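You operate a simulated robot arm through the tools that you are given. There is no shell and no other tool.

Carry out the task below with a simulated robot arm. There is one attempt and no reset: what you move stays moved.

JOB
Proof-test the yellow stub at 300 bar and sort it.
Fine: lid shut, bleed the air by the blue crank, hold the pressure, vent to zero before opening, leave crank and lid open; sound is pass, a leak is scrap.

Only the result counts: the job must be done as asked and must still hold three seconds after the hand-in. Knocking over, shifting, dropping, spilling or breaking anything else fails it. A push-on lid holds only when it is set on centred and level and pressed home; a screw cap is set on level and turned clockwise until tight.

ROBOT AND FRAMES
A 7-joint arm with a two-finger parallel gripper, fixed in place. Base frame: the origin is on the floor under the middle of its stand, x ahead of it, y to its left, z up; the work surface is at about z = 880. Lengths are in mm, angles in rad, forces in N, time in s.
It reaches about 1247 mm from its shoulder. Its first joint turns from -2.304 to 2.304 rad. Payload 3.91 kg.
Tool frame: the origin (TCP) lies between the finger pads and is the grasp point; the fingertips stand 30 mm ahead of it; z points along the fingers, y is the line along which they close. Largest opening 110 mm; finger width 20, thickness 10; the body of the gripper, 48 by 112 mm, starts 55 mm behind the TCP.
Orientation is that of the tool frame in the base frame, as a unit quaternion [x, y, z, w]. With the fingers straight down and closing along the base's y, the tool's x points along the base's -x, its y along +y and its z along -z.

CONTROLS
- The arm moves only by the tool apply_moves. Its argument "plan" is a list of rows, each a list of 7 numbers: the shift along the tool's x, y, z in units of 200 mm (1.0 is 200 mm), then the turn, a rotation vector about the tool's x, y, z in units of 45 degrees (1.0 is 45 degrees), then the closure in counts, from 0 (fully open) to 255 (shut). In form: [[tx, ty, tz, wx, wy, wz, gripper], ...]. A call has 1 to 20 rows; each row is the pose to reach, as a shift and turn from the pose commanded when the call began, along the tool's axes at that moment. A call with a number of a shift or a turn outside -1 to 1 is refused whole. Each row takes 0.2 s and may step no farther than 50 mm and 0.15 rad from the row before; otherwise, or with a gripper value out of range, the whole call is refused. A pose out of reach is approached as far as the arm can. The call stops where the force on the tool passes 90 N (or 10 N more than at its start, if that is more) or the arm is blocked; 0.2 s more then pass. The fingers move at their own pace (about 108 mm/s each) and stop on an object; they squeeze with about 24 N. The grip force told is the motor's: it shows also when the fingers shut on nothing. Time passes only in rows, and 0.2 s behind the last, so rows that repeat a pose let the fingers close. The reply holds the time, the measured pose of the TCP, the force on the tool along the base axes, the opening and the grip force, in the units named above and with some noise, with the torque about the TCP (base axes, N m) and any sound that the robot's microphone picked up.
- Cameras (640 x 400 px; columns grow to the right, rows downward): "scene" is fixed at [221.4, -498.9, 1660.8]; the picture's right is [0.99, -0.16, 0.00], its down [-0.07, -0.42, -0.90] and it looks along [0.15, 0.89, -0.43] (base axes); focal length 324 px, centre (320, 200). "wrist" rides on the gripper at [72, 17, -103] in the tool frame; the picture's right is [-0.23, 0.97, 0.00], its down [-0.76, -0.18, -0.62] and it looks along [-0.61, -0.14, 0.78] (tool axes); focal length 222 px, centre (320, 200). There is no depth. A picture from a camera that has moved, and an enlarged one, comes with that camera's place and axes in the base frame and with its lens.
- get_image(camera): a new picture of that camera. The clock stands still meanwhile.
- zoom(camera, box): a new picture of the part [left, top, right, bottom] of that camera's present view, enlarged. The clock stands still meanwhile.
- close_job(): hands the job in; it is judged then, once.

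Places have to be worked out from the pictures, the camera data and where the tool is seen. Open the gripper and draw the arm clear of the work before you hand the job in, unless the task says otherwise.

The tools are called after "Request:" as name(argument=value, ...) on one line, values as JSON. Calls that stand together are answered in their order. apply_moves: Moves the arm, as the interface text tells. Its arguments: {"type":"object","properties":{"plan":{"type":"array"}},"required":["plan"]} The other tools are called the same way: get_image (camera) takes a picture; zoom (camera, box) takes an enlarged picture of a part of a camera's view; close_job () hands the job in.

At the start:

```text
clock: 0.0
position: [323.3, 652.2, 1270.5]
tool_rot: [0.0, 1.0, 0.001, 0.0]
ft_force: [-0.3, 0.2, 0.2]
wrist_torque: [0.0, -0.02, 0.0]
grip_width: 109.9
finger_force: 0.1
```

scene: 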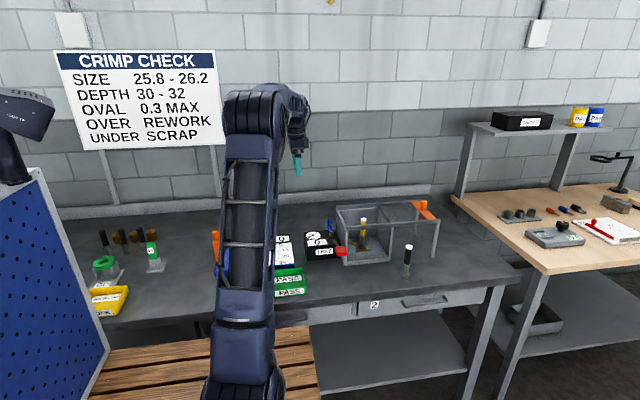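
wrist: 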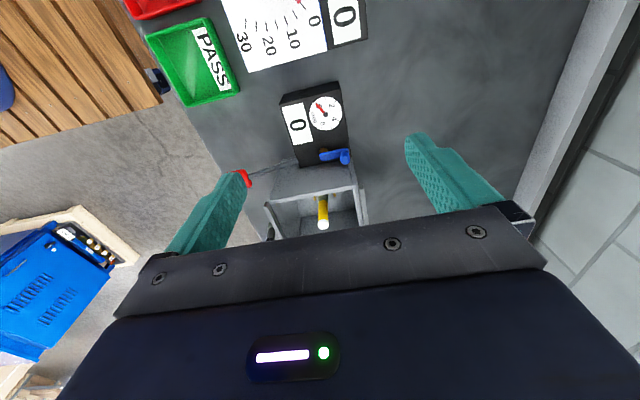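

I start by looking at both views closely to understand the layout of the test bench.

Request:
zoom(camera="scene", box=[200, 180, 460, 320])

Request:
zoom(camera="wrist", box=[120, 0, 440, 250])

Request:
zoom(camera="scene", box=[60, 210, 240, 330])

Request:
zoom(camera="scene", box=[440, 80, 640, 300])

```text
2.46 times, centred on (330, 250) of scene
camera zoom: at [221.4, -498.9, 1660.8], right [0.99, -0.16, 0.0], down [-0.07, -0.42, -0.9], along [0.15, 0.89, -0.43], focal length 797 px, centre (295, 77)
```

zoom: 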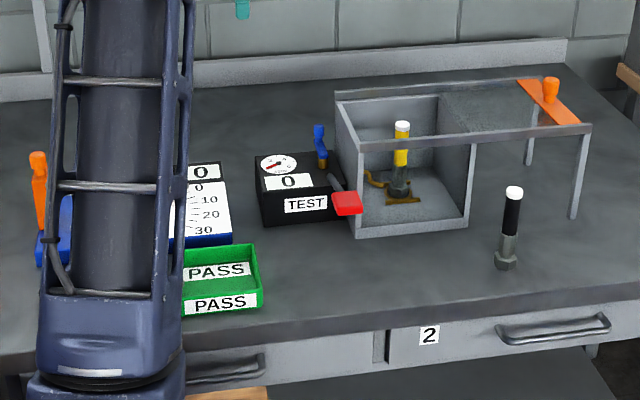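

```text
1.60 times, centred on (280, 125) of wrist
camera zoom: at [250.2, 671.1, 1372.0], right [0.23, 0.97, 0.0], down [0.76, -0.18, 0.62], along [0.61, -0.14, -0.78], focal length 355 px, centre (384, 320)
```

zoom: 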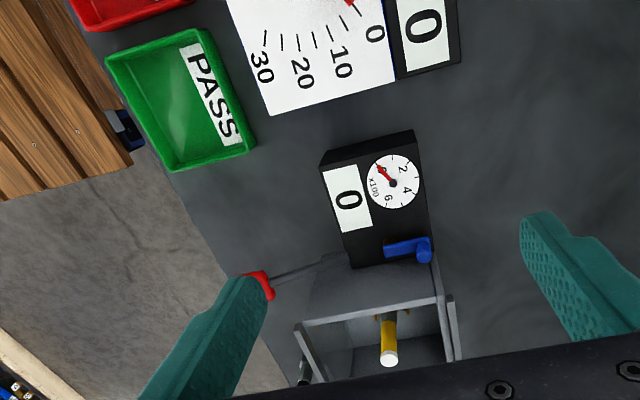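

```text
3.33 times, centred on (150, 270) of scene
camera zoom: at [221.4, -498.9, 1660.8], right [0.99, -0.16, 0.0], down [-0.07, -0.42, -0.9], along [0.15, 0.89, -0.43], focal length 1079 px, centre (887, -33)
```

zoom: 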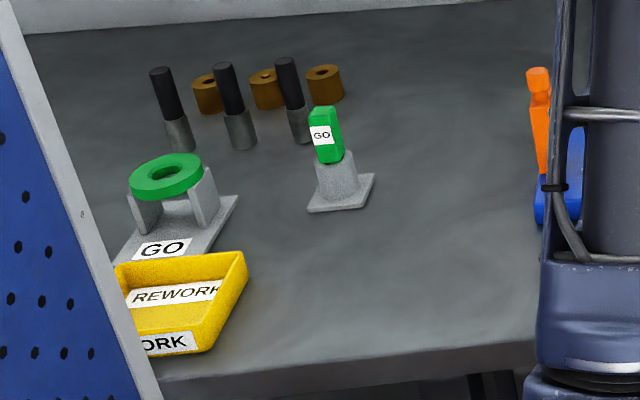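

```text
1.82 times, centred on (540, 190) of scene
camera zoom: at [221.4, -498.9, 1660.8], right [0.99, -0.16, 0.0], down [-0.07, -0.42, -0.9], along [0.15, 0.89, -0.43], focal length 589 px, centre (-80, 218)
```

zoom: 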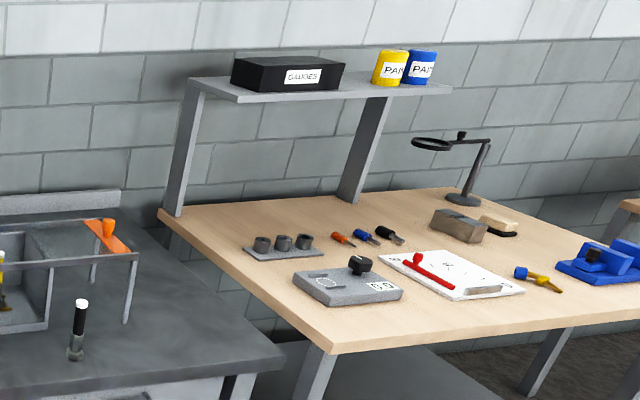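

The test unit, the chamber with the yellow stub, and the sliding lid with orange knob sit ahead of the arm; trays are to the left. I'll shift the arm -x and toward the base in steps first to look at the trays and test unit from a better angle.

Request:
apply_moves(plan=[[0.2, 0, 0, 0, 0, 0, 0], [0.4, 0, 0, 0, 0, 0, 0], [0.6, 0, 0, 0, 0, 0, 0], [0.8, 0, 0, 0, 0, 0, 0]])

```text
clock: 1.0
position: [162.3, 655.8, 1271.6]
tool_rot: [0.0, 1.0, 0.001, -0.001]
ft_force: [0.7, 0.0, 0.2]
wrist_torque: [-0.01, 0.04, -0.01]
grip_width: 109.9
finger_force: 0.1
```

I moved 160 mm in -x; I take pictures to see the trays and the test unit front.

Request:
get_image(camera="wrist")

Request:
get_image(camera="scene")

```text
taken
camera wrist: at [89.3, 672.8, 1374.6], right [0.23, 0.97, 0.0], down [0.76, -0.18, 0.62], along [0.61, -0.14, -0.78], focal length 222 px, centre (320, 200)
```

wrist: 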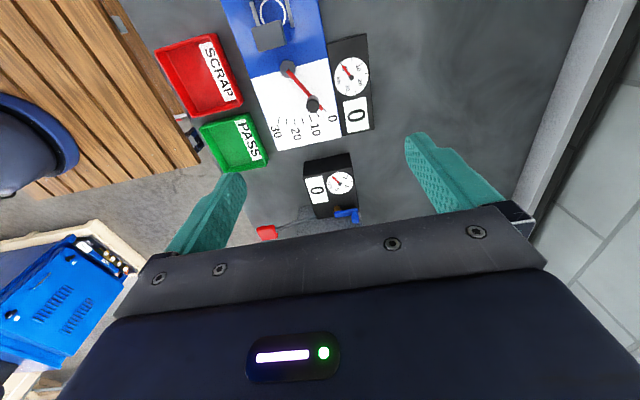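

```text
taken
```

scene: 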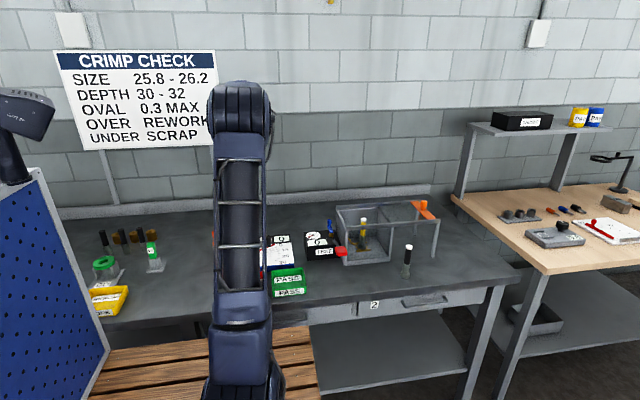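

The SCRAP tray is near (124, 430), PASS near (265, 433), press unit in between. Now I go to +x to see the chamber and the lid.

Request:
apply_moves(plan=[[-0.24, 0, 0, 0, 0, 0, 0], [-0.48, 0, 0, 0, 0, 0, 0], [-0.72, 0, 0, 0, 0, 0, 0], [-0.96, 0, 0, 0, 0, 0, 0]])

Request:
apply_moves(plan=[[-0.24, 0, 0, 0, 0, 0, 0], [-0.48, 0, 0, 0, 0, 0, 0], [-0.6, 0, 0, 0, 0, 0, 0]])

Request:
get_image(camera="wrist")

Request:
get_image(camera="scene")

```text
clock: 2.0
position: [354.2, 654.7, 1268.2]
tool_rot: [-0.001, 1.0, -0.001, -0.001]
ft_force: [-1.4, 0.0, 0.6]
wrist_torque: [0.01, -0.1, 0.04]
grip_width: 109.8
finger_force: 0.0
```

```text
clock: 2.8
position: [472.8, 654.2, 1270.4]
tool_rot: [0.0, 1.0, -0.001, 0.001]
ft_force: [0.0, 0.0, 0.2]
wrist_torque: [0.0, -0.04, -0.01]
grip_width: 109.9
finger_force: 0.2
```

```text
taken
camera wrist: at [400.5, 671.6, 1373.8], right [0.23, 0.97, 0.0], down [0.76, -0.18, 0.62], along [0.61, -0.14, -0.78], focal length 222 px, centre (320, 200)
```

wrist: 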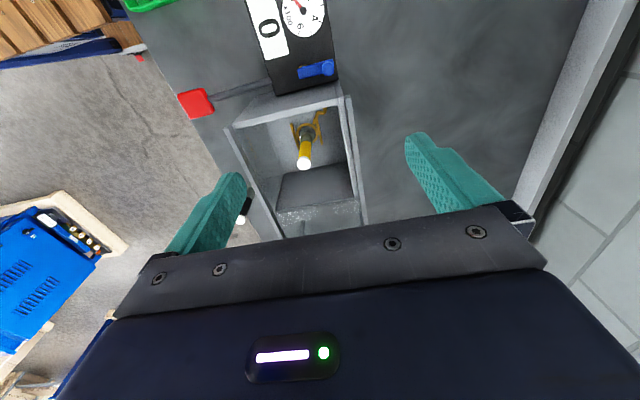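

```text
taken
```

scene: 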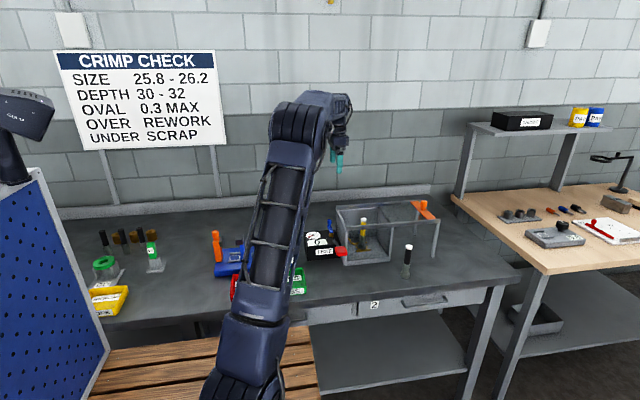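

I zoom in on the wrist view for the chamber, crank and red lever.

Request:
zoom(camera="wrist", box=[160, 0, 400, 150])

Request:
zoom(camera="wrist", box=[220, 80, 420, 240])

Request:
zoom(camera="scene", box=[290, 190, 450, 290])

```text
2.67 times, centred on (280, 75) of wrist
camera zoom: at [400.5, 671.6, 1373.8], right [0.23, 0.97, 0.0], down [0.76, -0.18, 0.62], along [0.61, -0.14, -0.78], focal length 592 px, centre (427, 533)
```

zoom: 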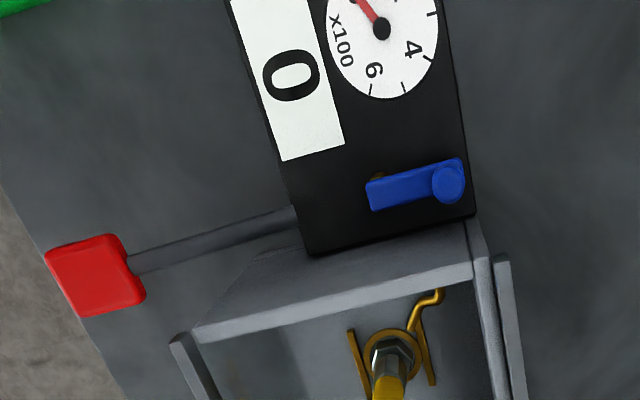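

```text
2.50 times, centred on (320, 160) of wrist
camera zoom: at [400.5, 671.6, 1373.8], right [0.23, 0.97, 0.0], down [0.76, -0.18, 0.62], along [0.61, -0.14, -0.78], focal length 555 px, centre (320, 300)
```

zoom: 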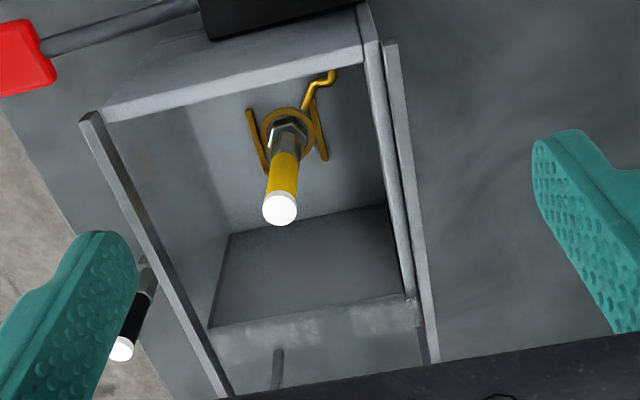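

```text
4.00 times, centred on (370, 240) of scene
camera zoom: at [221.4, -498.9, 1660.8], right [0.99, -0.16, 0.0], down [-0.07, -0.42, -0.9], along [0.15, 0.89, -0.43], focal length 1295 px, centre (120, 40)
```

zoom: 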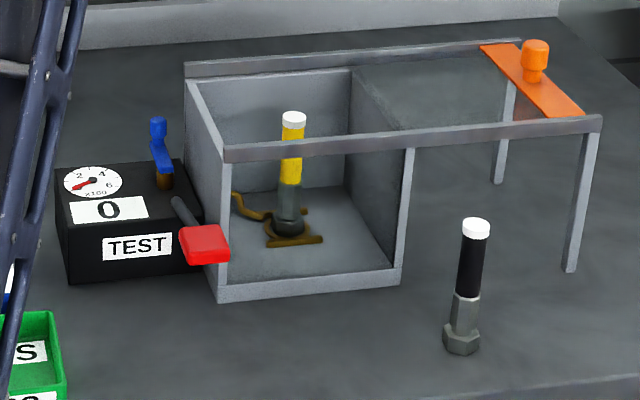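

The crank's knob is near (459, 673, 985), the red lever's paddle near (457, 442, 985), the lid's knob far right. I go lower and nearer to view the crank and lever in detail.

Request:
apply_moves(plan=[[0.18, -0.16, 0.2, 0, 0, 0, 0], [0.36, -0.32, 0.4, 0, 0, 0, 0], [0.45, -0.45, 0.58, 0, 0, 0, 0]])

Request:
get_image(camera="wrist")

Request:
get_image(camera="scene")

```text
refused: row 1 steps farther than a row can; nothing moved
```

```text
taken
camera wrist: at [400.5, 671.6, 1373.8], right [0.23, 0.97, 0.0], down [0.76, -0.18, 0.62], along [0.61, -0.14, -0.78], focal length 222 px, centre (320, 200)
```

wrist: 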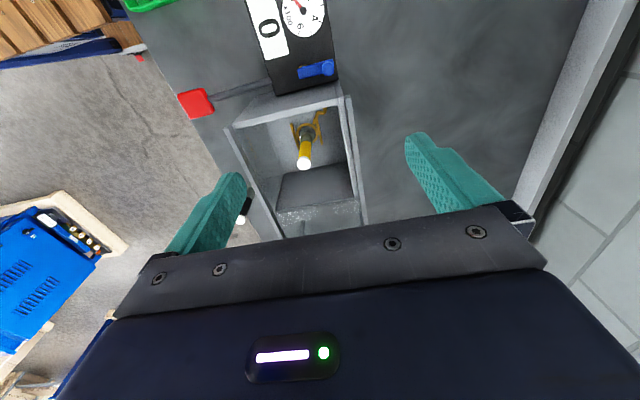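

```text
taken
```

scene: 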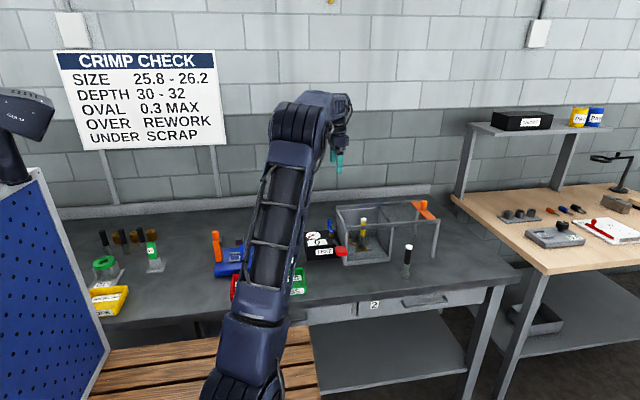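

The step was too long per row; I resend the same motion in smaller steps.

Request:
apply_moves(plan=[[0.09, -0.09, 0.12, 0, 0, 0, 0], [0.18, -0.18, 0.24, 0, 0, 0, 0], [0.27, -0.27, 0.36, 0, 0, 0, 0], [0.36, -0.36, 0.48, 0, 0, 0, 0], [0.45, -0.45, 0.58, 0, 0, 0, 0]])

Request:
get_image(camera="wrist")

Request:
get_image(camera="scene")

```text
clock: 4.0
position: [383.6, 561.3, 1151.7]
tool_rot: [0.0, 1.0, 0.0, 0.0]
ft_force: [-0.8, 0.1, -0.4]
wrist_torque: [0.0, 0.0, -0.01]
grip_width: 110.2
finger_force: 0.0
```

```text
taken
camera wrist: at [311.3, 579.2, 1254.6], right [0.23, 0.97, 0.0], down [0.76, -0.18, 0.62], along [0.61, -0.14, -0.78], focal length 222 px, centre (320, 200)
```

wrist: 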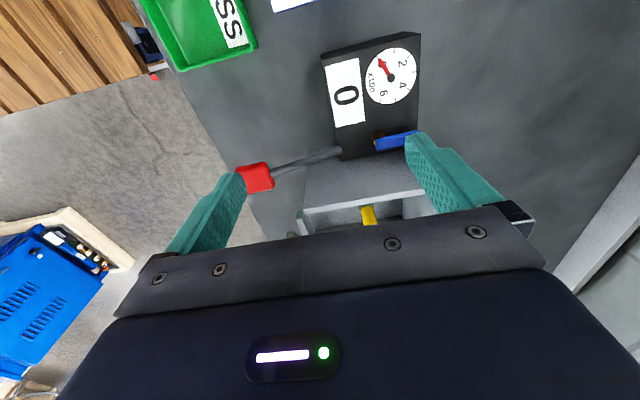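

```text
taken
```

scene: 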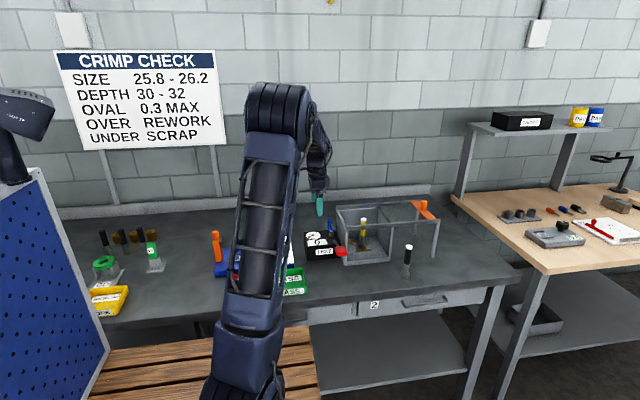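

I check the scene camera's calibration against the known tool position and zoom in on the wrist view.

Request:
zoom(camera="scene", box=[280, 160, 360, 210])

Request:
zoom(camera="wrist", box=[220, 20, 440, 230])

Request:
zoom(camera="scene", box=[290, 210, 380, 270])

Request:
zoom(camera="scene", box=[340, 190, 450, 280])

```text
8.00 times, centred on (320, 185) of scene
camera zoom: at [221.4, -498.9, 1660.8], right [0.99, -0.16, 0.0], down [-0.07, -0.42, -0.9], along [0.15, 0.89, -0.43], focal length 2590 px, centre (320, 320)
```

zoom: 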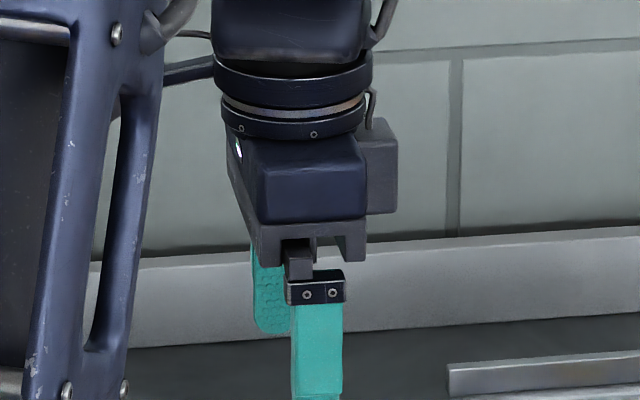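

```text
1.90 times, centred on (330, 125) of wrist
camera zoom: at [311.3, 579.2, 1254.6], right [0.23, 0.97, 0.0], down [0.76, -0.18, 0.62], along [0.61, -0.14, -0.78], focal length 423 px, centre (301, 343)
```

zoom: 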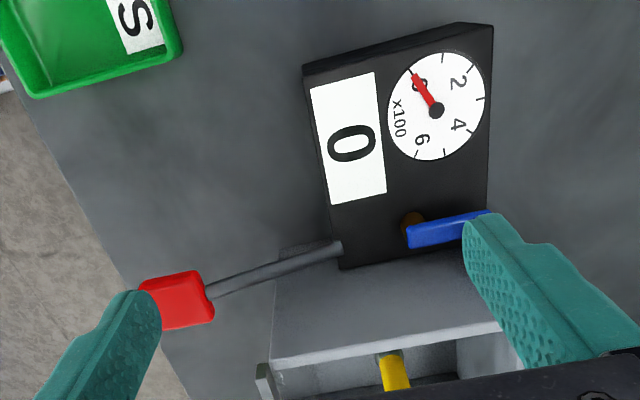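

```text
6.67 times, centred on (335, 240) of scene
camera zoom: at [221.4, -498.9, 1660.8], right [0.99, -0.16, 0.0], down [-0.07, -0.42, -0.9], along [0.15, 0.89, -0.43], focal length 2158 px, centre (220, -67)
```

zoom: 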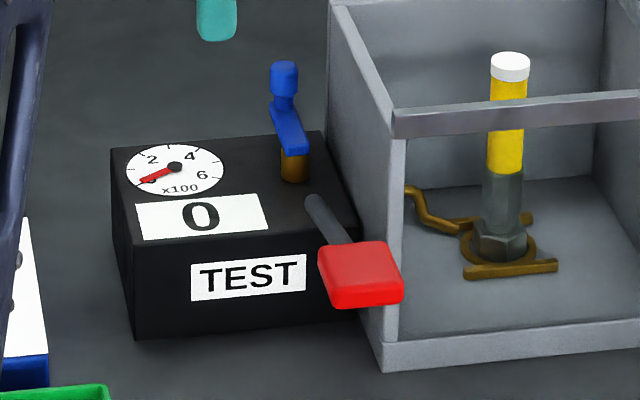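

```text
4.44 times, centred on (395, 235) of scene
camera zoom: at [221.4, -498.9, 1660.8], right [0.99, -0.16, 0.0], down [-0.07, -0.42, -0.9], along [0.15, 0.89, -0.43], focal length 1439 px, centre (-13, 44)
```

zoom: 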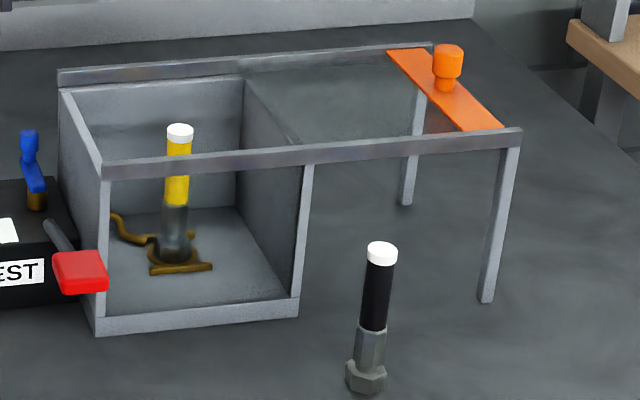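

The stub sits in a brass socket within the chamber; the lid (clear, orange edge strip with knob) is slid fully to the right. I raise the arm and go to look at the lid's knob.

Request:
apply_moves(plan=[[0, 0, -0.24, 0, 0, 0, 0], [0, 0, -0.48, 0, 0, 0, 0], [-0.2, 0.03, -0.6, 0, 0, 0, 0], [-0.42, 0.06, -0.6, 0, 0, 0, 0], [-0.64, 0.1, -0.6, 0, 0, 0, 0], [-0.86, 0.13, -0.6, 0, 0, 0, 0], [-1.0, 0.16, -0.6, 0, 0, 0, 0]])

Request:
apply_moves(plan=[[-0.22, 0, 0, 0, 0, 0, 0], [-0.44, 0, 0, 0, 0, 0, 0], [-0.6, 0, 0, 0, 0, 0, 0]])

Request:
get_image(camera="wrist")

Request:
get_image(camera="scene")

```text
clock: 5.6
position: [584.9, 596.0, 1272.8]
tool_rot: [0.0, 1.0, 0.0, 0.0]
ft_force: [-0.2, -0.7, 0.3]
wrist_torque: [-0.01, -0.02, 0.03]
grip_width: 109.9
finger_force: 0.1
```

```text
clock: 6.4
position: [705.5, 595.8, 1271.8]
tool_rot: [0.0, 1.0, 0.002, 0.001]
ft_force: [-1.3, 1.3, 0.3]
wrist_torque: [0.01, -0.07, 0.0]
grip_width: 110.1
finger_force: 0.1
```

```text
taken
camera wrist: at [632.1, 614.1, 1375.6], right [0.23, 0.97, 0.0], down [0.76, -0.18, 0.62], along [0.61, -0.14, -0.78], focal length 222 px, centre (320, 200)
```

wrist: 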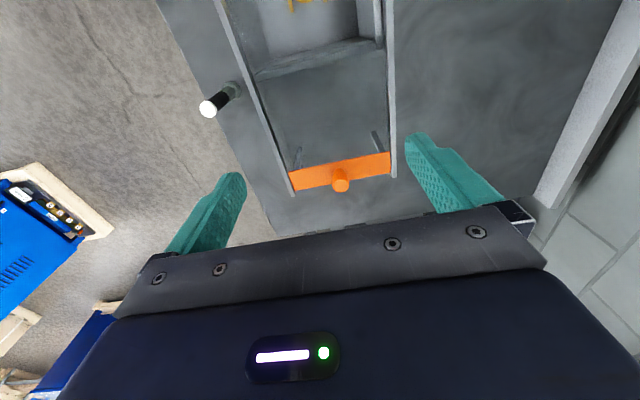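

```text
taken
```

scene: 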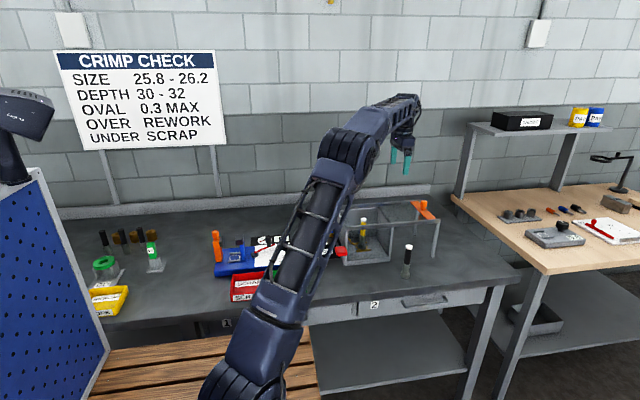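

Triangulating, the lid knob is near (835, 601, 1085). I move above it with the fingers open and check the alignment.

Request:
zoom(camera="wrist", box=[270, 130, 420, 220])

Request:
apply_moves(plan=[[-0.2, 0.01, 0.1, 0, 0, 0, 0], [-0.4, 0.02, 0.22, 0, 0, 0, 0], [-0.6, 0.025, 0.34, 0, 0, 0, 0], [-0.65, 0.025, 0.5, 0, 0, 0, 0]])

Request:
get_image(camera="wrist")

Request:
zoom(camera="scene", box=[380, 150, 480, 220])

```text
4.27 times, centred on (345, 175) of wrist
camera zoom: at [632.1, 614.1, 1375.6], right [0.23, 0.97, 0.0], down [0.76, -0.18, 0.62], along [0.61, -0.14, -0.78], focal length 948 px, centre (213, 307)
```

zoom: 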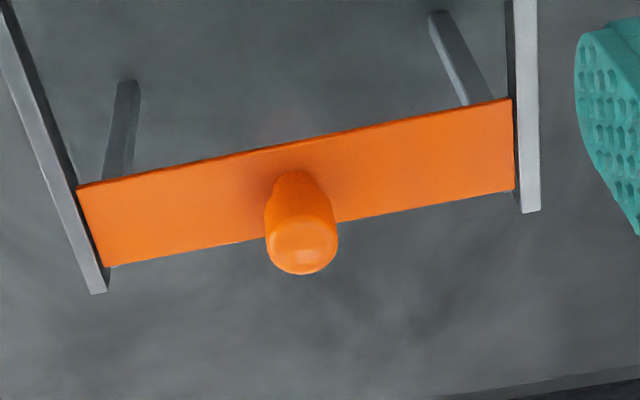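

```text
clock: 7.4
position: [836.6, 602.3, 1171.6]
tool_rot: [0.0, 1.0, -0.001, 0.0]
ft_force: [0.6, -0.4, -0.3]
wrist_torque: [0.04, -0.03, 0.02]
grip_width: 110.1
finger_force: 0.0
```

```text
taken
camera wrist: at [763.8, 620.2, 1273.6], right [0.23, 0.97, 0.0], down [0.76, -0.18, 0.62], along [0.61, -0.14, -0.78], focal length 222 px, centre (320, 200)
```

wrist: 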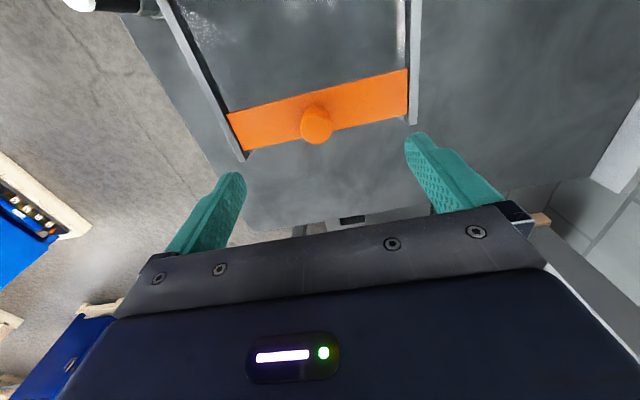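

```text
5.71 times, centred on (430, 185) of scene
camera zoom: at [221.4, -498.9, 1660.8], right [0.99, -0.16, 0.0], down [-0.07, -0.42, -0.9], along [0.15, 0.89, -0.43], focal length 1850 px, centre (-309, 286)
```

zoom: 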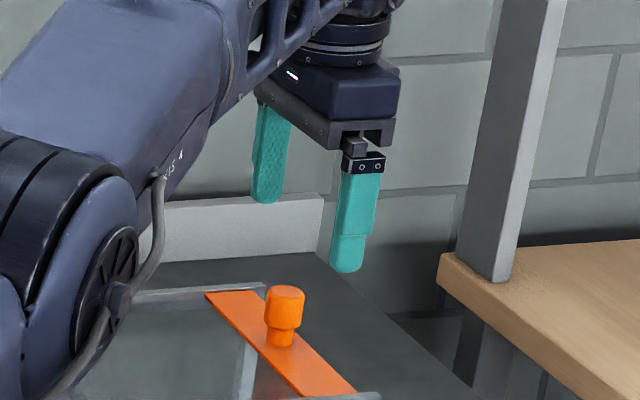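

Knob top is about (828, 601, ~1095), strip surface about z 1058. I narrow the fingers to ~50 mm and descend around the knob to TCP z ≈ 1100.

Request:
apply_moves(plan=[[0.04, -0.005, 0, 0, 0, 0, 139], [0.04, -0.005, 0.1, 0, 0, 0, 139], [0.04, -0.005, 0.2, 0, 0, 0, 139]])

Request:
get_image(camera="wrist")

Request:
zoom(camera="scene", box=[380, 150, 480, 220])

```text
clock: 8.2
position: [826.3, 599.8, 1133.2]
tool_rot: [0.0, 1.0, 0.0, 0.0]
ft_force: [-0.9, 0.4, -0.4]
wrist_torque: [0.01, -0.01, 0.02]
grip_width: 50.1
finger_force: 0.1
```

```text
taken
camera wrist: at [753.3, 618.9, 1236.4], right [0.23, 0.97, 0.0], down [0.76, -0.18, 0.62], along [0.61, -0.14, -0.78], focal length 222 px, centre (320, 200)
```

wrist: 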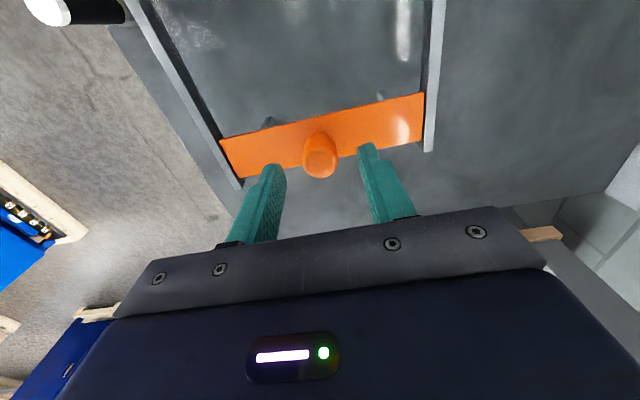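

```text
5.71 times, centred on (430, 185) of scene
camera zoom: at [221.4, -498.9, 1660.8], right [0.99, -0.16, 0.0], down [-0.07, -0.42, -0.9], along [0.15, 0.89, -0.43], focal length 1850 px, centre (-309, 286)
```

zoom: 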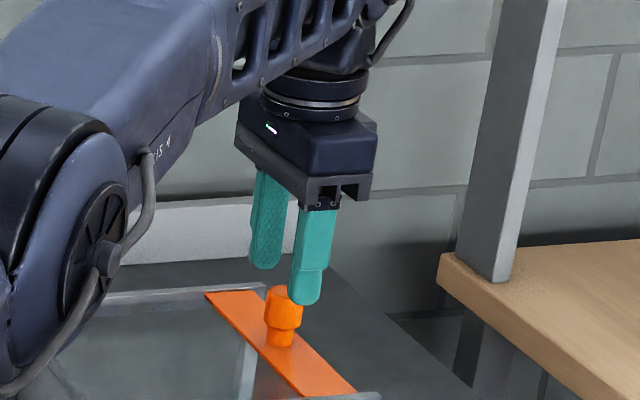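

The knob sits centred between the fingers. I go down 33 mm and close on it.

Request:
apply_moves(plan=[[0, 0, 0.08, 0, 0, 0, 139], [0, 0, 0.16, 0, 0, 0, 139], [0, 0, 0.16, 0, 0, 0, 200], [0, 0, 0.16, 0, 0, 0, 255], [0, 0, 0.16, 0, 0, 0, 255]])

Request:
get_image(camera="wrist")

Request:
zoom(camera="scene", box=[380, 150, 480, 220])

```text
clock: 9.4
position: [826.5, 600.2, 1100.1]
tool_rot: [0.001, 1.0, 0.0, 0.0]
ft_force: [-1.0, -3.3, -2.3]
wrist_torque: [-0.09, -0.09, 0.0]
grip_width: 25.2
finger_force: 45.2
```

```text
taken
camera wrist: at [753.2, 618.4, 1203.6], right [0.23, 0.97, 0.0], down [0.76, -0.18, 0.62], along [0.61, -0.14, -0.78], focal length 222 px, centre (320, 200)
```

wrist: 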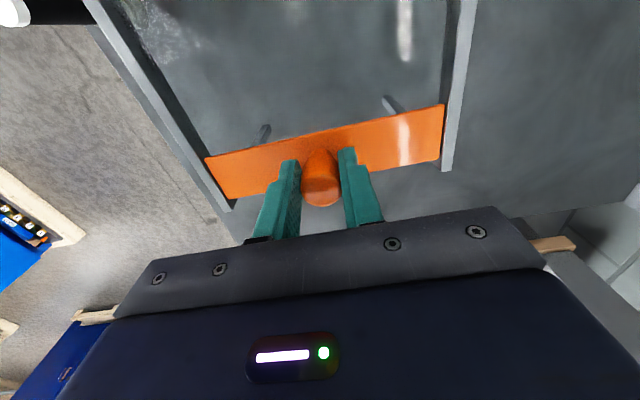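

```text
5.71 times, centred on (430, 185) of scene
camera zoom: at [221.4, -498.9, 1660.8], right [0.99, -0.16, 0.0], down [-0.07, -0.42, -0.9], along [0.15, 0.89, -0.43], focal length 1850 px, centre (-309, 286)
```

zoom: 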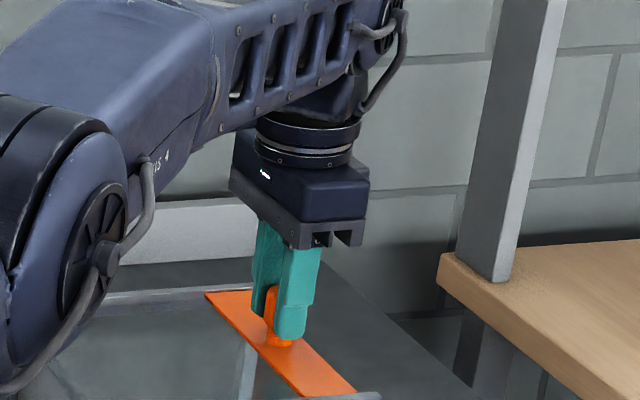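

Knob is held (25 mm). The rails run parallel to x, so I slide the lid in -x by 140 mm first and watch forces.

Request:
apply_moves(plan=[[0.05, 0, 0, 0, 0, 0, 255], [0.12, 0, 0, 0, 0, 0, 255], [0.19, 0, 0, 0, 0, 0, 255], [0.26, 0, 0, 0, 0, 0, 255], [0.33, 0, 0, 0, 0, 0, 255], [0.4, 0, 0, 0, 0, 0, 255], [0.47, 0, 0, 0, 0, 0, 255], [0.54, 0, 0, 0, 0, 0, 255], [0.61, 0, 0, 0, 0, 0, 255], [0.68, 0, 0, 0, 0, 0, 255], [0.7, 0, 0, 0, 0, 0, 255]])

Request:
get_image(camera="wrist")

Request:
get_image(camera="scene")

```text
clock: 11.8
position: [685.9, 599.1, 1100.6]
tool_rot: [-0.001, 1.0, 0.0, 0.0]
ft_force: [-0.2, 19.2, -12.1]
wrist_torque: [0.52, -0.21, 0.11]
grip_width: 25.3
finger_force: 45.1
```

```text
taken
camera wrist: at [614.2, 618.1, 1203.7], right [0.23, 0.97, 0.0], down [0.76, -0.18, 0.62], along [0.61, -0.14, -0.78], focal length 222 px, centre (320, 200)
```

wrist: 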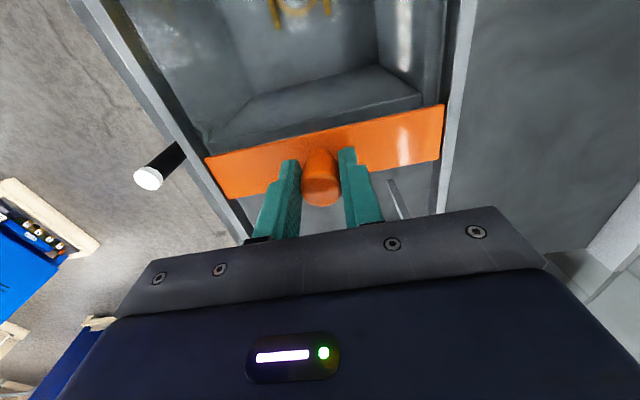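

```text
taken
```

scene: 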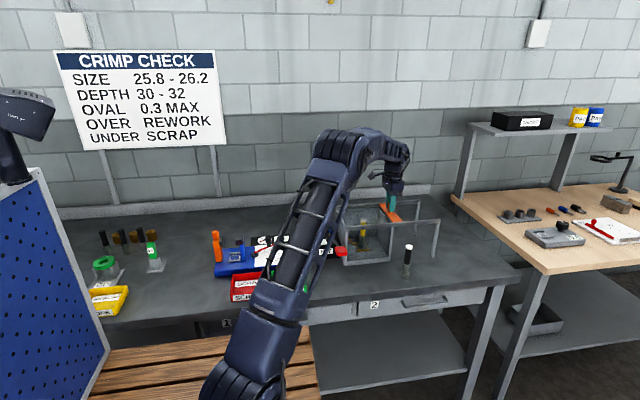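

The lid has moved 140 mm; a gap to the right wall remains in view. I continue in small steps with +1 mm in y to relieve the side force.

Request:
apply_moves(plan=[[0.02, 0.006, 0, 0, 0, 0, 255], [0.045, 0.006, 0, 0, 0, 0, 255], [0.07, 0.006, 0, 0, 0, 0, 255], [0.095, 0.006, 0, 0, 0, 0, 255]])

Request:
get_image(camera="wrist")

```text
clock: 12.8
position: [666.7, 599.6, 1101.0]
tool_rot: [0.0, 1.0, 0.0, 0.0]
ft_force: [0.8, 11.0, -4.1]
wrist_torque: [0.25, 0.01, 0.05]
grip_width: 25.1
finger_force: 45.0
```

```text
taken
camera wrist: at [594.9, 618.3, 1203.7], right [0.23, 0.97, 0.0], down [0.76, -0.18, 0.62], along [0.61, -0.14, -0.78], focal length 222 px, centre (320, 200)
```

wrist: 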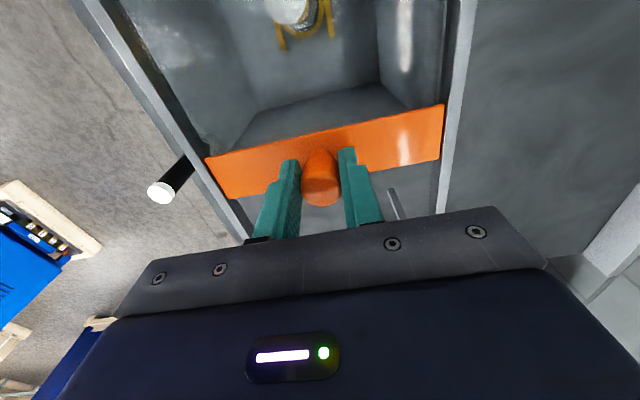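

Still sliding freely with x force near zero, so I keep going in small steps until it meets the stop.

Request:
apply_moves(plan=[[0.02, 0.004, 0, 0, 0, 0, 255], [0.04, 0.004, 0, 0, 0, 0, 255], [0.06, 0.004, 0, 0, 0, 0, 255]])

Request:
zoom(camera="scene", box=[320, 170, 450, 280])

Request:
get_image(camera="wrist")

```text
clock: 13.6
position: [655.8, 600.8, 1100.9]
tool_rot: [0.0, 1.0, -0.001, 0.0]
ft_force: [0.0, -0.1, -0.7]
wrist_torque: [-0.08, 0.11, -0.1]
grip_width: 25.4
finger_force: 45.2
```

```text
3.64 times, centred on (385, 225) of scene
camera zoom: at [221.4, -498.9, 1660.8], right [0.99, -0.16, 0.0], down [-0.07, -0.42, -0.9], along [0.15, 0.89, -0.43], focal length 1177 px, centre (84, 109)
```

zoom: 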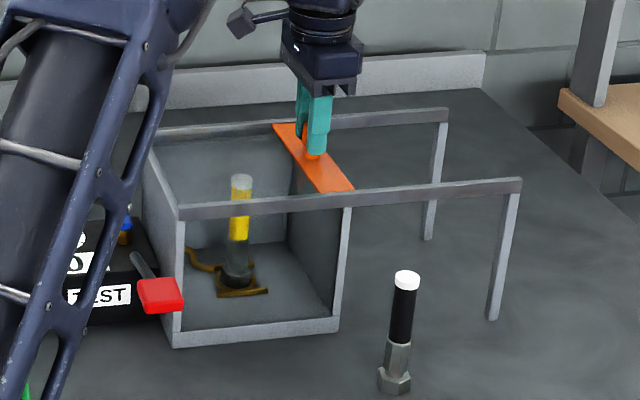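

```text
taken
camera wrist: at [582.3, 618.3, 1203.7], right [0.23, 0.97, 0.0], down [0.76, -0.18, 0.62], along [0.61, -0.14, -0.78], focal length 222 px, centre (320, 200)
```

wrist: 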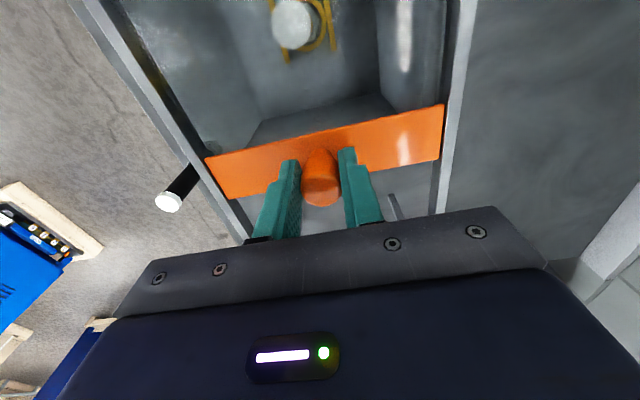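

The strip's right edge is now about flush with the chamber's right wall; I push a bit further gently to find the stop.

Request:
apply_moves(plan=[[0.015, 0, 0, 0, 0, 0, 255], [0.03, 0, 0, 0, 0, 0, 255], [0.045, 0, 0, 0, 0, 0, 255], [0.06, 0, 0, 0, 0, 0, 255]])

Request:
zoom(camera="wrist", box=[190, 80, 470, 240])

```text
clock: 14.6
position: [647.1, 599.7, 1101.8]
tool_rot: [0.001, 1.0, 0.001, 0.0]
ft_force: [40.6, 15.6, -1.7]
wrist_torque: [0.4, -1.09, 0.04]
grip_width: 25.4
finger_force: 44.9
```

```text
2.29 times, centred on (330, 160) of wrist
camera zoom: at [573.0, 618.2, 1203.9], right [0.23, 0.97, 0.0], down [0.76, -0.18, 0.62], along [0.61, -0.14, -0.78], focal length 508 px, centre (297, 291)
```

zoom: 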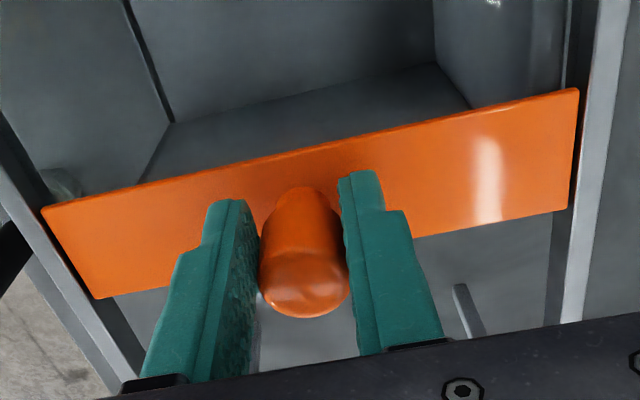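

The lid met its stop (40 N in x at TCP x≈647). I release and lift away, then look at whether it stays shut.

Request:
apply_moves(plan=[[0, 0, 0, 0, 0, 0, 139], [0, 0, 0, 0, 0, 0, 139], [0, 0, -0.2, 0, 0, 0, 139], [0, 0, -0.4, 0, 0, 0, 139], [0, 0, -0.6, 0, 0, 0, 139]])

Request:
get_image(camera="wrist")

Request:
get_image(camera="scene")

```text
clock: 15.8
position: [643.8, 599.9, 1217.7]
tool_rot: [0.0, 1.0, 0.0, 0.0]
ft_force: [0.0, 0.6, 0.1]
wrist_torque: [-0.02, 0.01, 0.0]
grip_width: 50.0
finger_force: 0.0
```

```text
taken
camera wrist: at [570.0, 618.3, 1321.3], right [0.23, 0.97, 0.0], down [0.76, -0.18, 0.62], along [0.61, -0.14, -0.78], focal length 222 px, centre (320, 200)
```

wrist: 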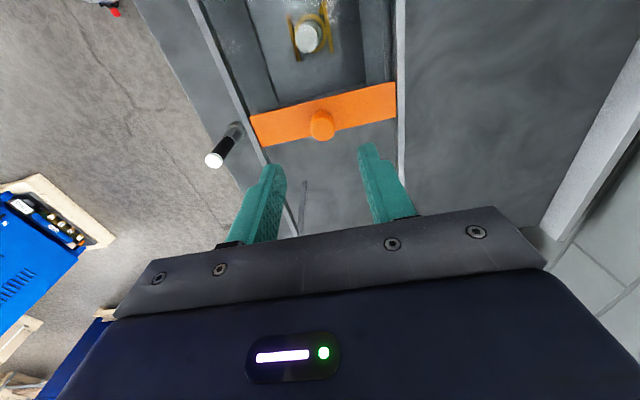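

```text
taken
```

scene: 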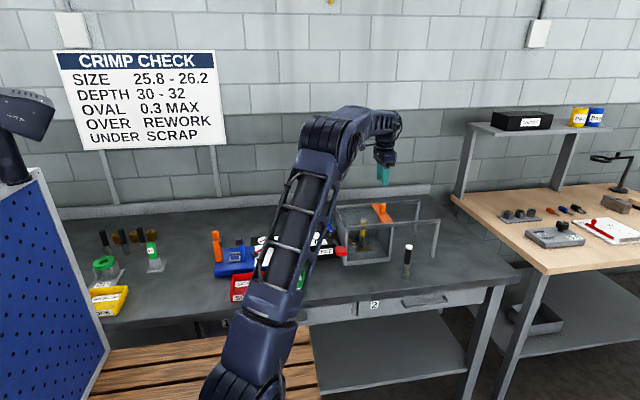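

The lid stays shut at the left stop. Now I go to view the blue crank closely; I keep height and move -x.

Request:
apply_moves(plan=[[0.22, 0.03, 0, 0, 0, 0, 139], [0.44, 0.06, 0, 0, 0, 0, 139], [0.66, 0.1, 0, 0, 0, 0, 139], [0.88, 0.15, 0, 0, 0, 0, 139], [1.0, 0.2, 0, 0, 0, 0, 139]])

Request:
apply_moves(plan=[[0.15, 0, 0.15, 0, 0, 0, 139], [0.3, 0, 0.28, 0, 0, 0, 139]])

Request:
get_image(camera="wrist")

Request:
get_image(camera="scene")

```text
clock: 17.0
position: [442.5, 640.0, 1220.3]
tool_rot: [0.0, 1.0, 0.0, 0.0]
ft_force: [0.4, -0.2, -0.1]
wrist_torque: [0.02, 0.02, 0.03]
grip_width: 50.2
finger_force: 0.0
```

```text
clock: 17.6
position: [382.4, 642.3, 1160.7]
tool_rot: [-0.001, 1.0, 0.0, 0.0]
ft_force: [0.6, -0.8, 0.4]
wrist_torque: [-0.01, 0.04, -0.01]
grip_width: 50.0
finger_force: 0.1
```

```text
taken
camera wrist: at [310.6, 660.2, 1265.4], right [0.23, 0.97, 0.0], down [0.76, -0.18, 0.62], along [0.61, -0.14, -0.78], focal length 222 px, centre (320, 200)
```

wrist: 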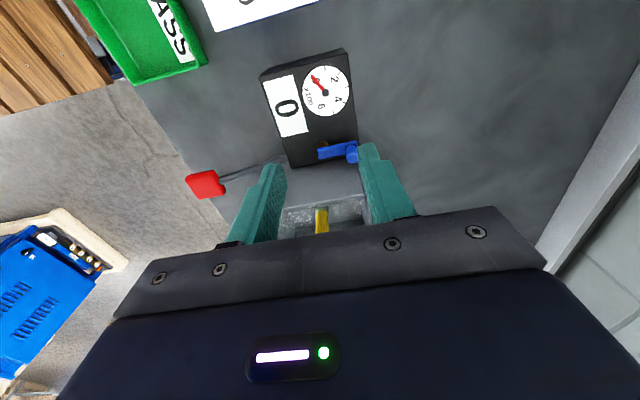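

```text
taken
```

scene: 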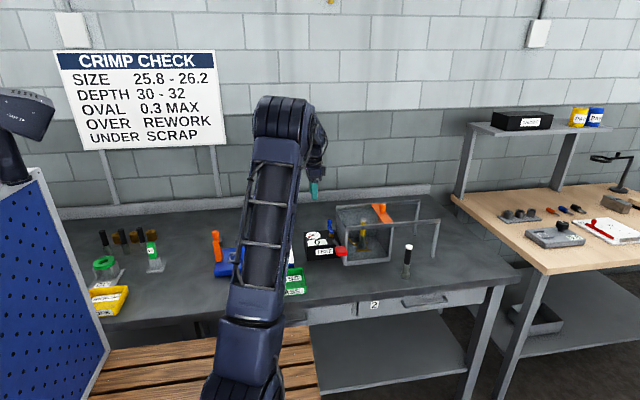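

I zoom on the crank from both cameras to locate its pivot and knob.

Request:
zoom(camera="wrist", box=[180, 40, 400, 210])

Request:
zoom(camera="wrist", box=[270, 110, 390, 185])

Request:
zoom(camera="scene", box=[300, 210, 360, 265])

```text
2.35 times, centred on (290, 125) of wrist
camera zoom: at [310.6, 660.2, 1265.4], right [0.23, 0.97, 0.0], down [0.76, -0.18, 0.62], along [0.61, -0.14, -0.78], focal length 523 px, centre (391, 376)
```

zoom: 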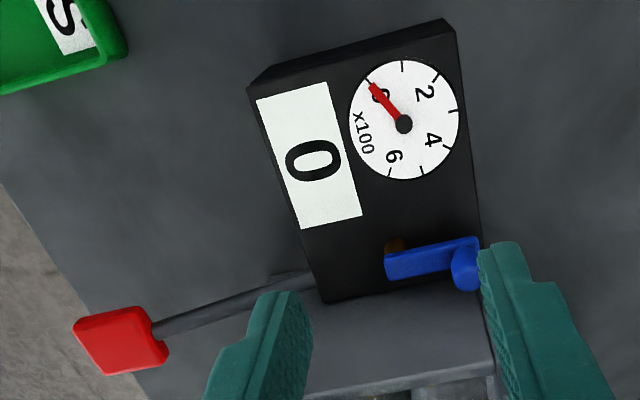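

```text
5.33 times, centred on (330, 148) of wrist
camera zoom: at [310.6, 660.2, 1265.4], right [0.23, 0.97, 0.0], down [0.76, -0.18, 0.62], along [0.61, -0.14, -0.78], focal length 1185 px, centre (267, 480)
```

zoom: 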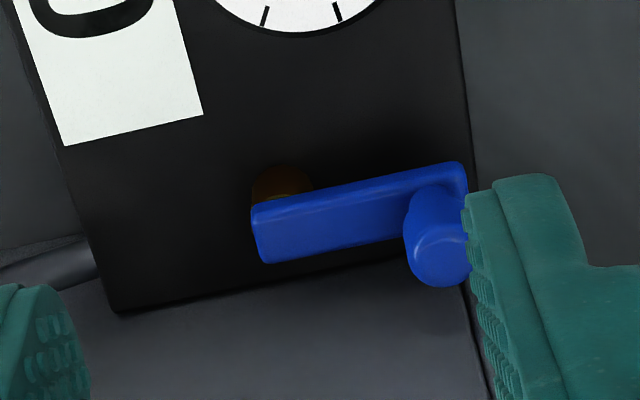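

```text
7.27 times, centred on (330, 238) of scene
camera zoom: at [221.4, -498.9, 1660.8], right [0.99, -0.16, 0.0], down [-0.07, -0.42, -0.9], along [0.15, 0.89, -0.43], focal length 2355 px, centre (247, -73)
```

zoom: 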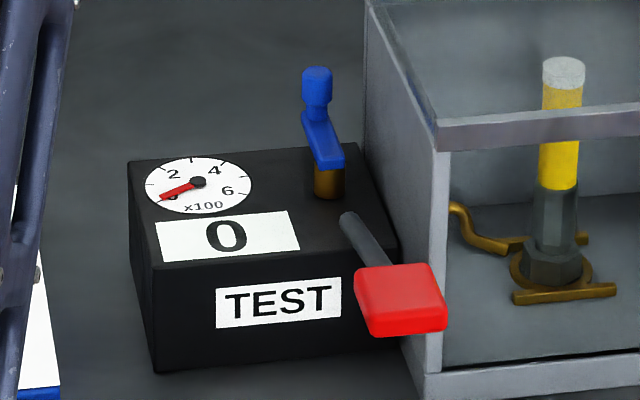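

Knob top triangulates to (459, 670, 1000), crank pivot near (459, 630); the red paddle centre is about (457, 445, ~990). I move above the paddle with fingers shut and yaw the tool 45° so the wrist camera can see the gauge too.

Request:
apply_moves(plan=[[-0.05, -0.14, -0.05, 0, 0, -0.14, 255], [-0.1, -0.28, -0.05, 0, 0, -0.28, 255], [-0.16, -0.42, -0.05, 0, 0, -0.42, 255], [-0.22, -0.56, 0, 0, 0, -0.56, 255], [-0.28, -0.7, 0.05, 0, 0, -0.7, 255], [-0.33, -0.84, 0.1, 0, 0, -0.84, 255], [-0.373, -0.985, 0.2, 0, 0, -1.0, 255]])

Request:
get_image(camera="wrist")

Request:
get_image(camera="scene")

```text
clock: 19.2
position: [456.9, 443.5, 1122.3]
tool_rot: [-0.384, 0.923, 0.0, 0.0]
ft_force: [-0.6, 0.0, -0.5]
wrist_torque: [0.01, 0.0, 0.02]
grip_width: 0.2
finger_force: 24.4
```

```text
taken
camera wrist: at [393.0, 405.3, 1225.0], right [-0.53, 0.85, 0.0], down [0.66, 0.41, 0.62], along [0.53, 0.33, -0.78], focal length 222 px, centre (320, 200)
```

wrist: 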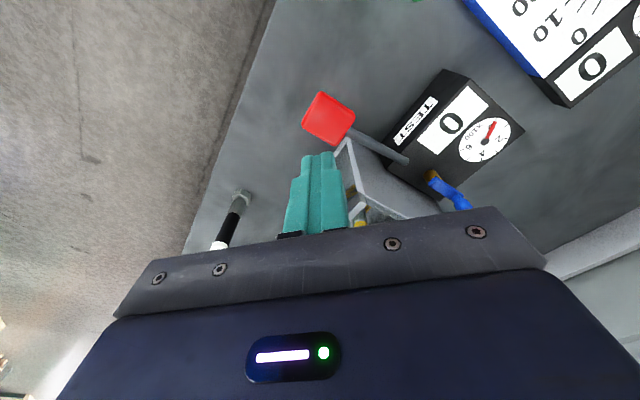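

```text
taken
```

scene: 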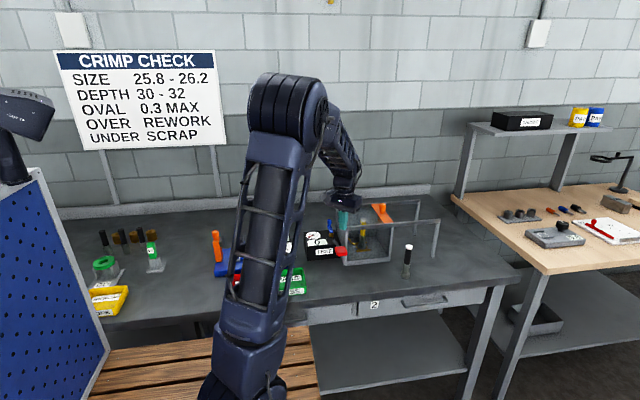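

Both cameras now see the TEST display and the paddle lies just under the fingertips. I zoom in on the readout and paddle, then lower to just above it.

Request:
zoom(camera="wrist", box=[280, 60, 540, 220])

Request:
zoom(camera="scene", box=[300, 190, 400, 270])

```text
2.46 times, centred on (410, 140) of wrist
camera zoom: at [393.0, 405.3, 1225.0], right [-0.53, 0.85, 0.0], down [0.66, 0.41, 0.62], along [0.53, 0.33, -0.78], focal length 547 px, centre (98, 348)
```

zoom: 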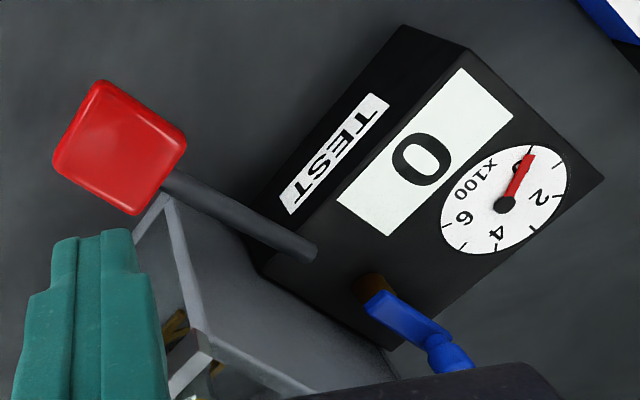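

```text
5.00 times, centred on (350, 230) of scene
camera zoom: at [221.4, -498.9, 1660.8], right [0.99, -0.16, 0.0], down [-0.07, -0.42, -0.9], along [0.15, 0.89, -0.43], focal length 1619 px, centre (170, 50)
```

zoom: 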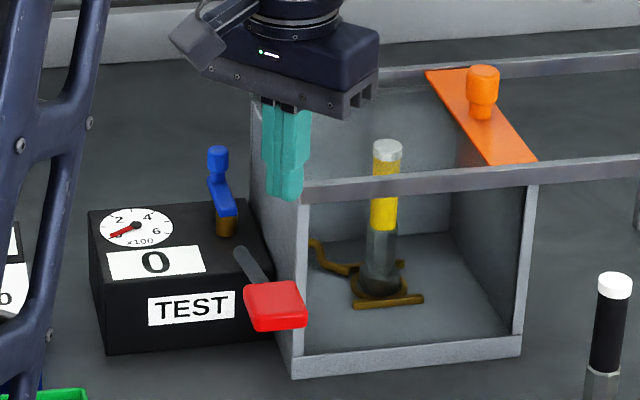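

The readout shows 0. I lower with a small shift so the fingertips stand just above the paddle centre.

Request:
apply_moves(plan=[[-0.02, 0.035, 0.15, 0, 0, 0, 255], [-0.02, 0.035, 0.3, 0, 0, 0, 255], [-0.02, 0.035, 0.42, 0, 0, 0, 255]])

Request:
zoom(camera="scene", box=[300, 190, 400, 270])

Request:
get_image(camera="wrist")

```text
clock: 20.0
position: [454.9, 451.0, 1041.9]
tool_rot: [-0.382, 0.924, -0.001, 0.0]
ft_force: [-0.5, 0.6, 0.3]
wrist_torque: [0.0, -0.03, -0.01]
grip_width: 0.0
finger_force: 24.2
```

```text
5.00 times, centred on (350, 230) of scene
camera zoom: at [221.4, -498.9, 1660.8], right [0.99, -0.16, 0.0], down [-0.07, -0.42, -0.9], along [0.15, 0.89, -0.43], focal length 1619 px, centre (170, 50)
```

zoom: 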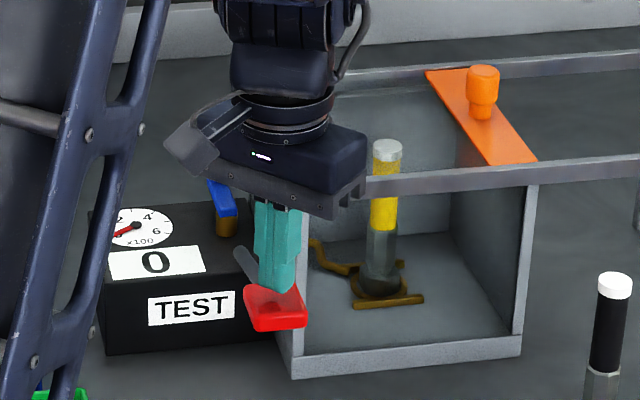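

```text
taken
camera wrist: at [391.4, 413.4, 1145.1], right [-0.53, 0.85, 0.0], down [0.66, 0.41, 0.62], along [0.53, 0.33, -0.78], focal length 222 px, centre (320, 200)
```

wrist: 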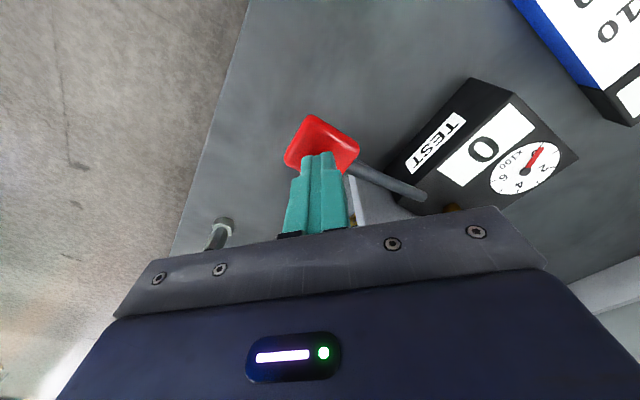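

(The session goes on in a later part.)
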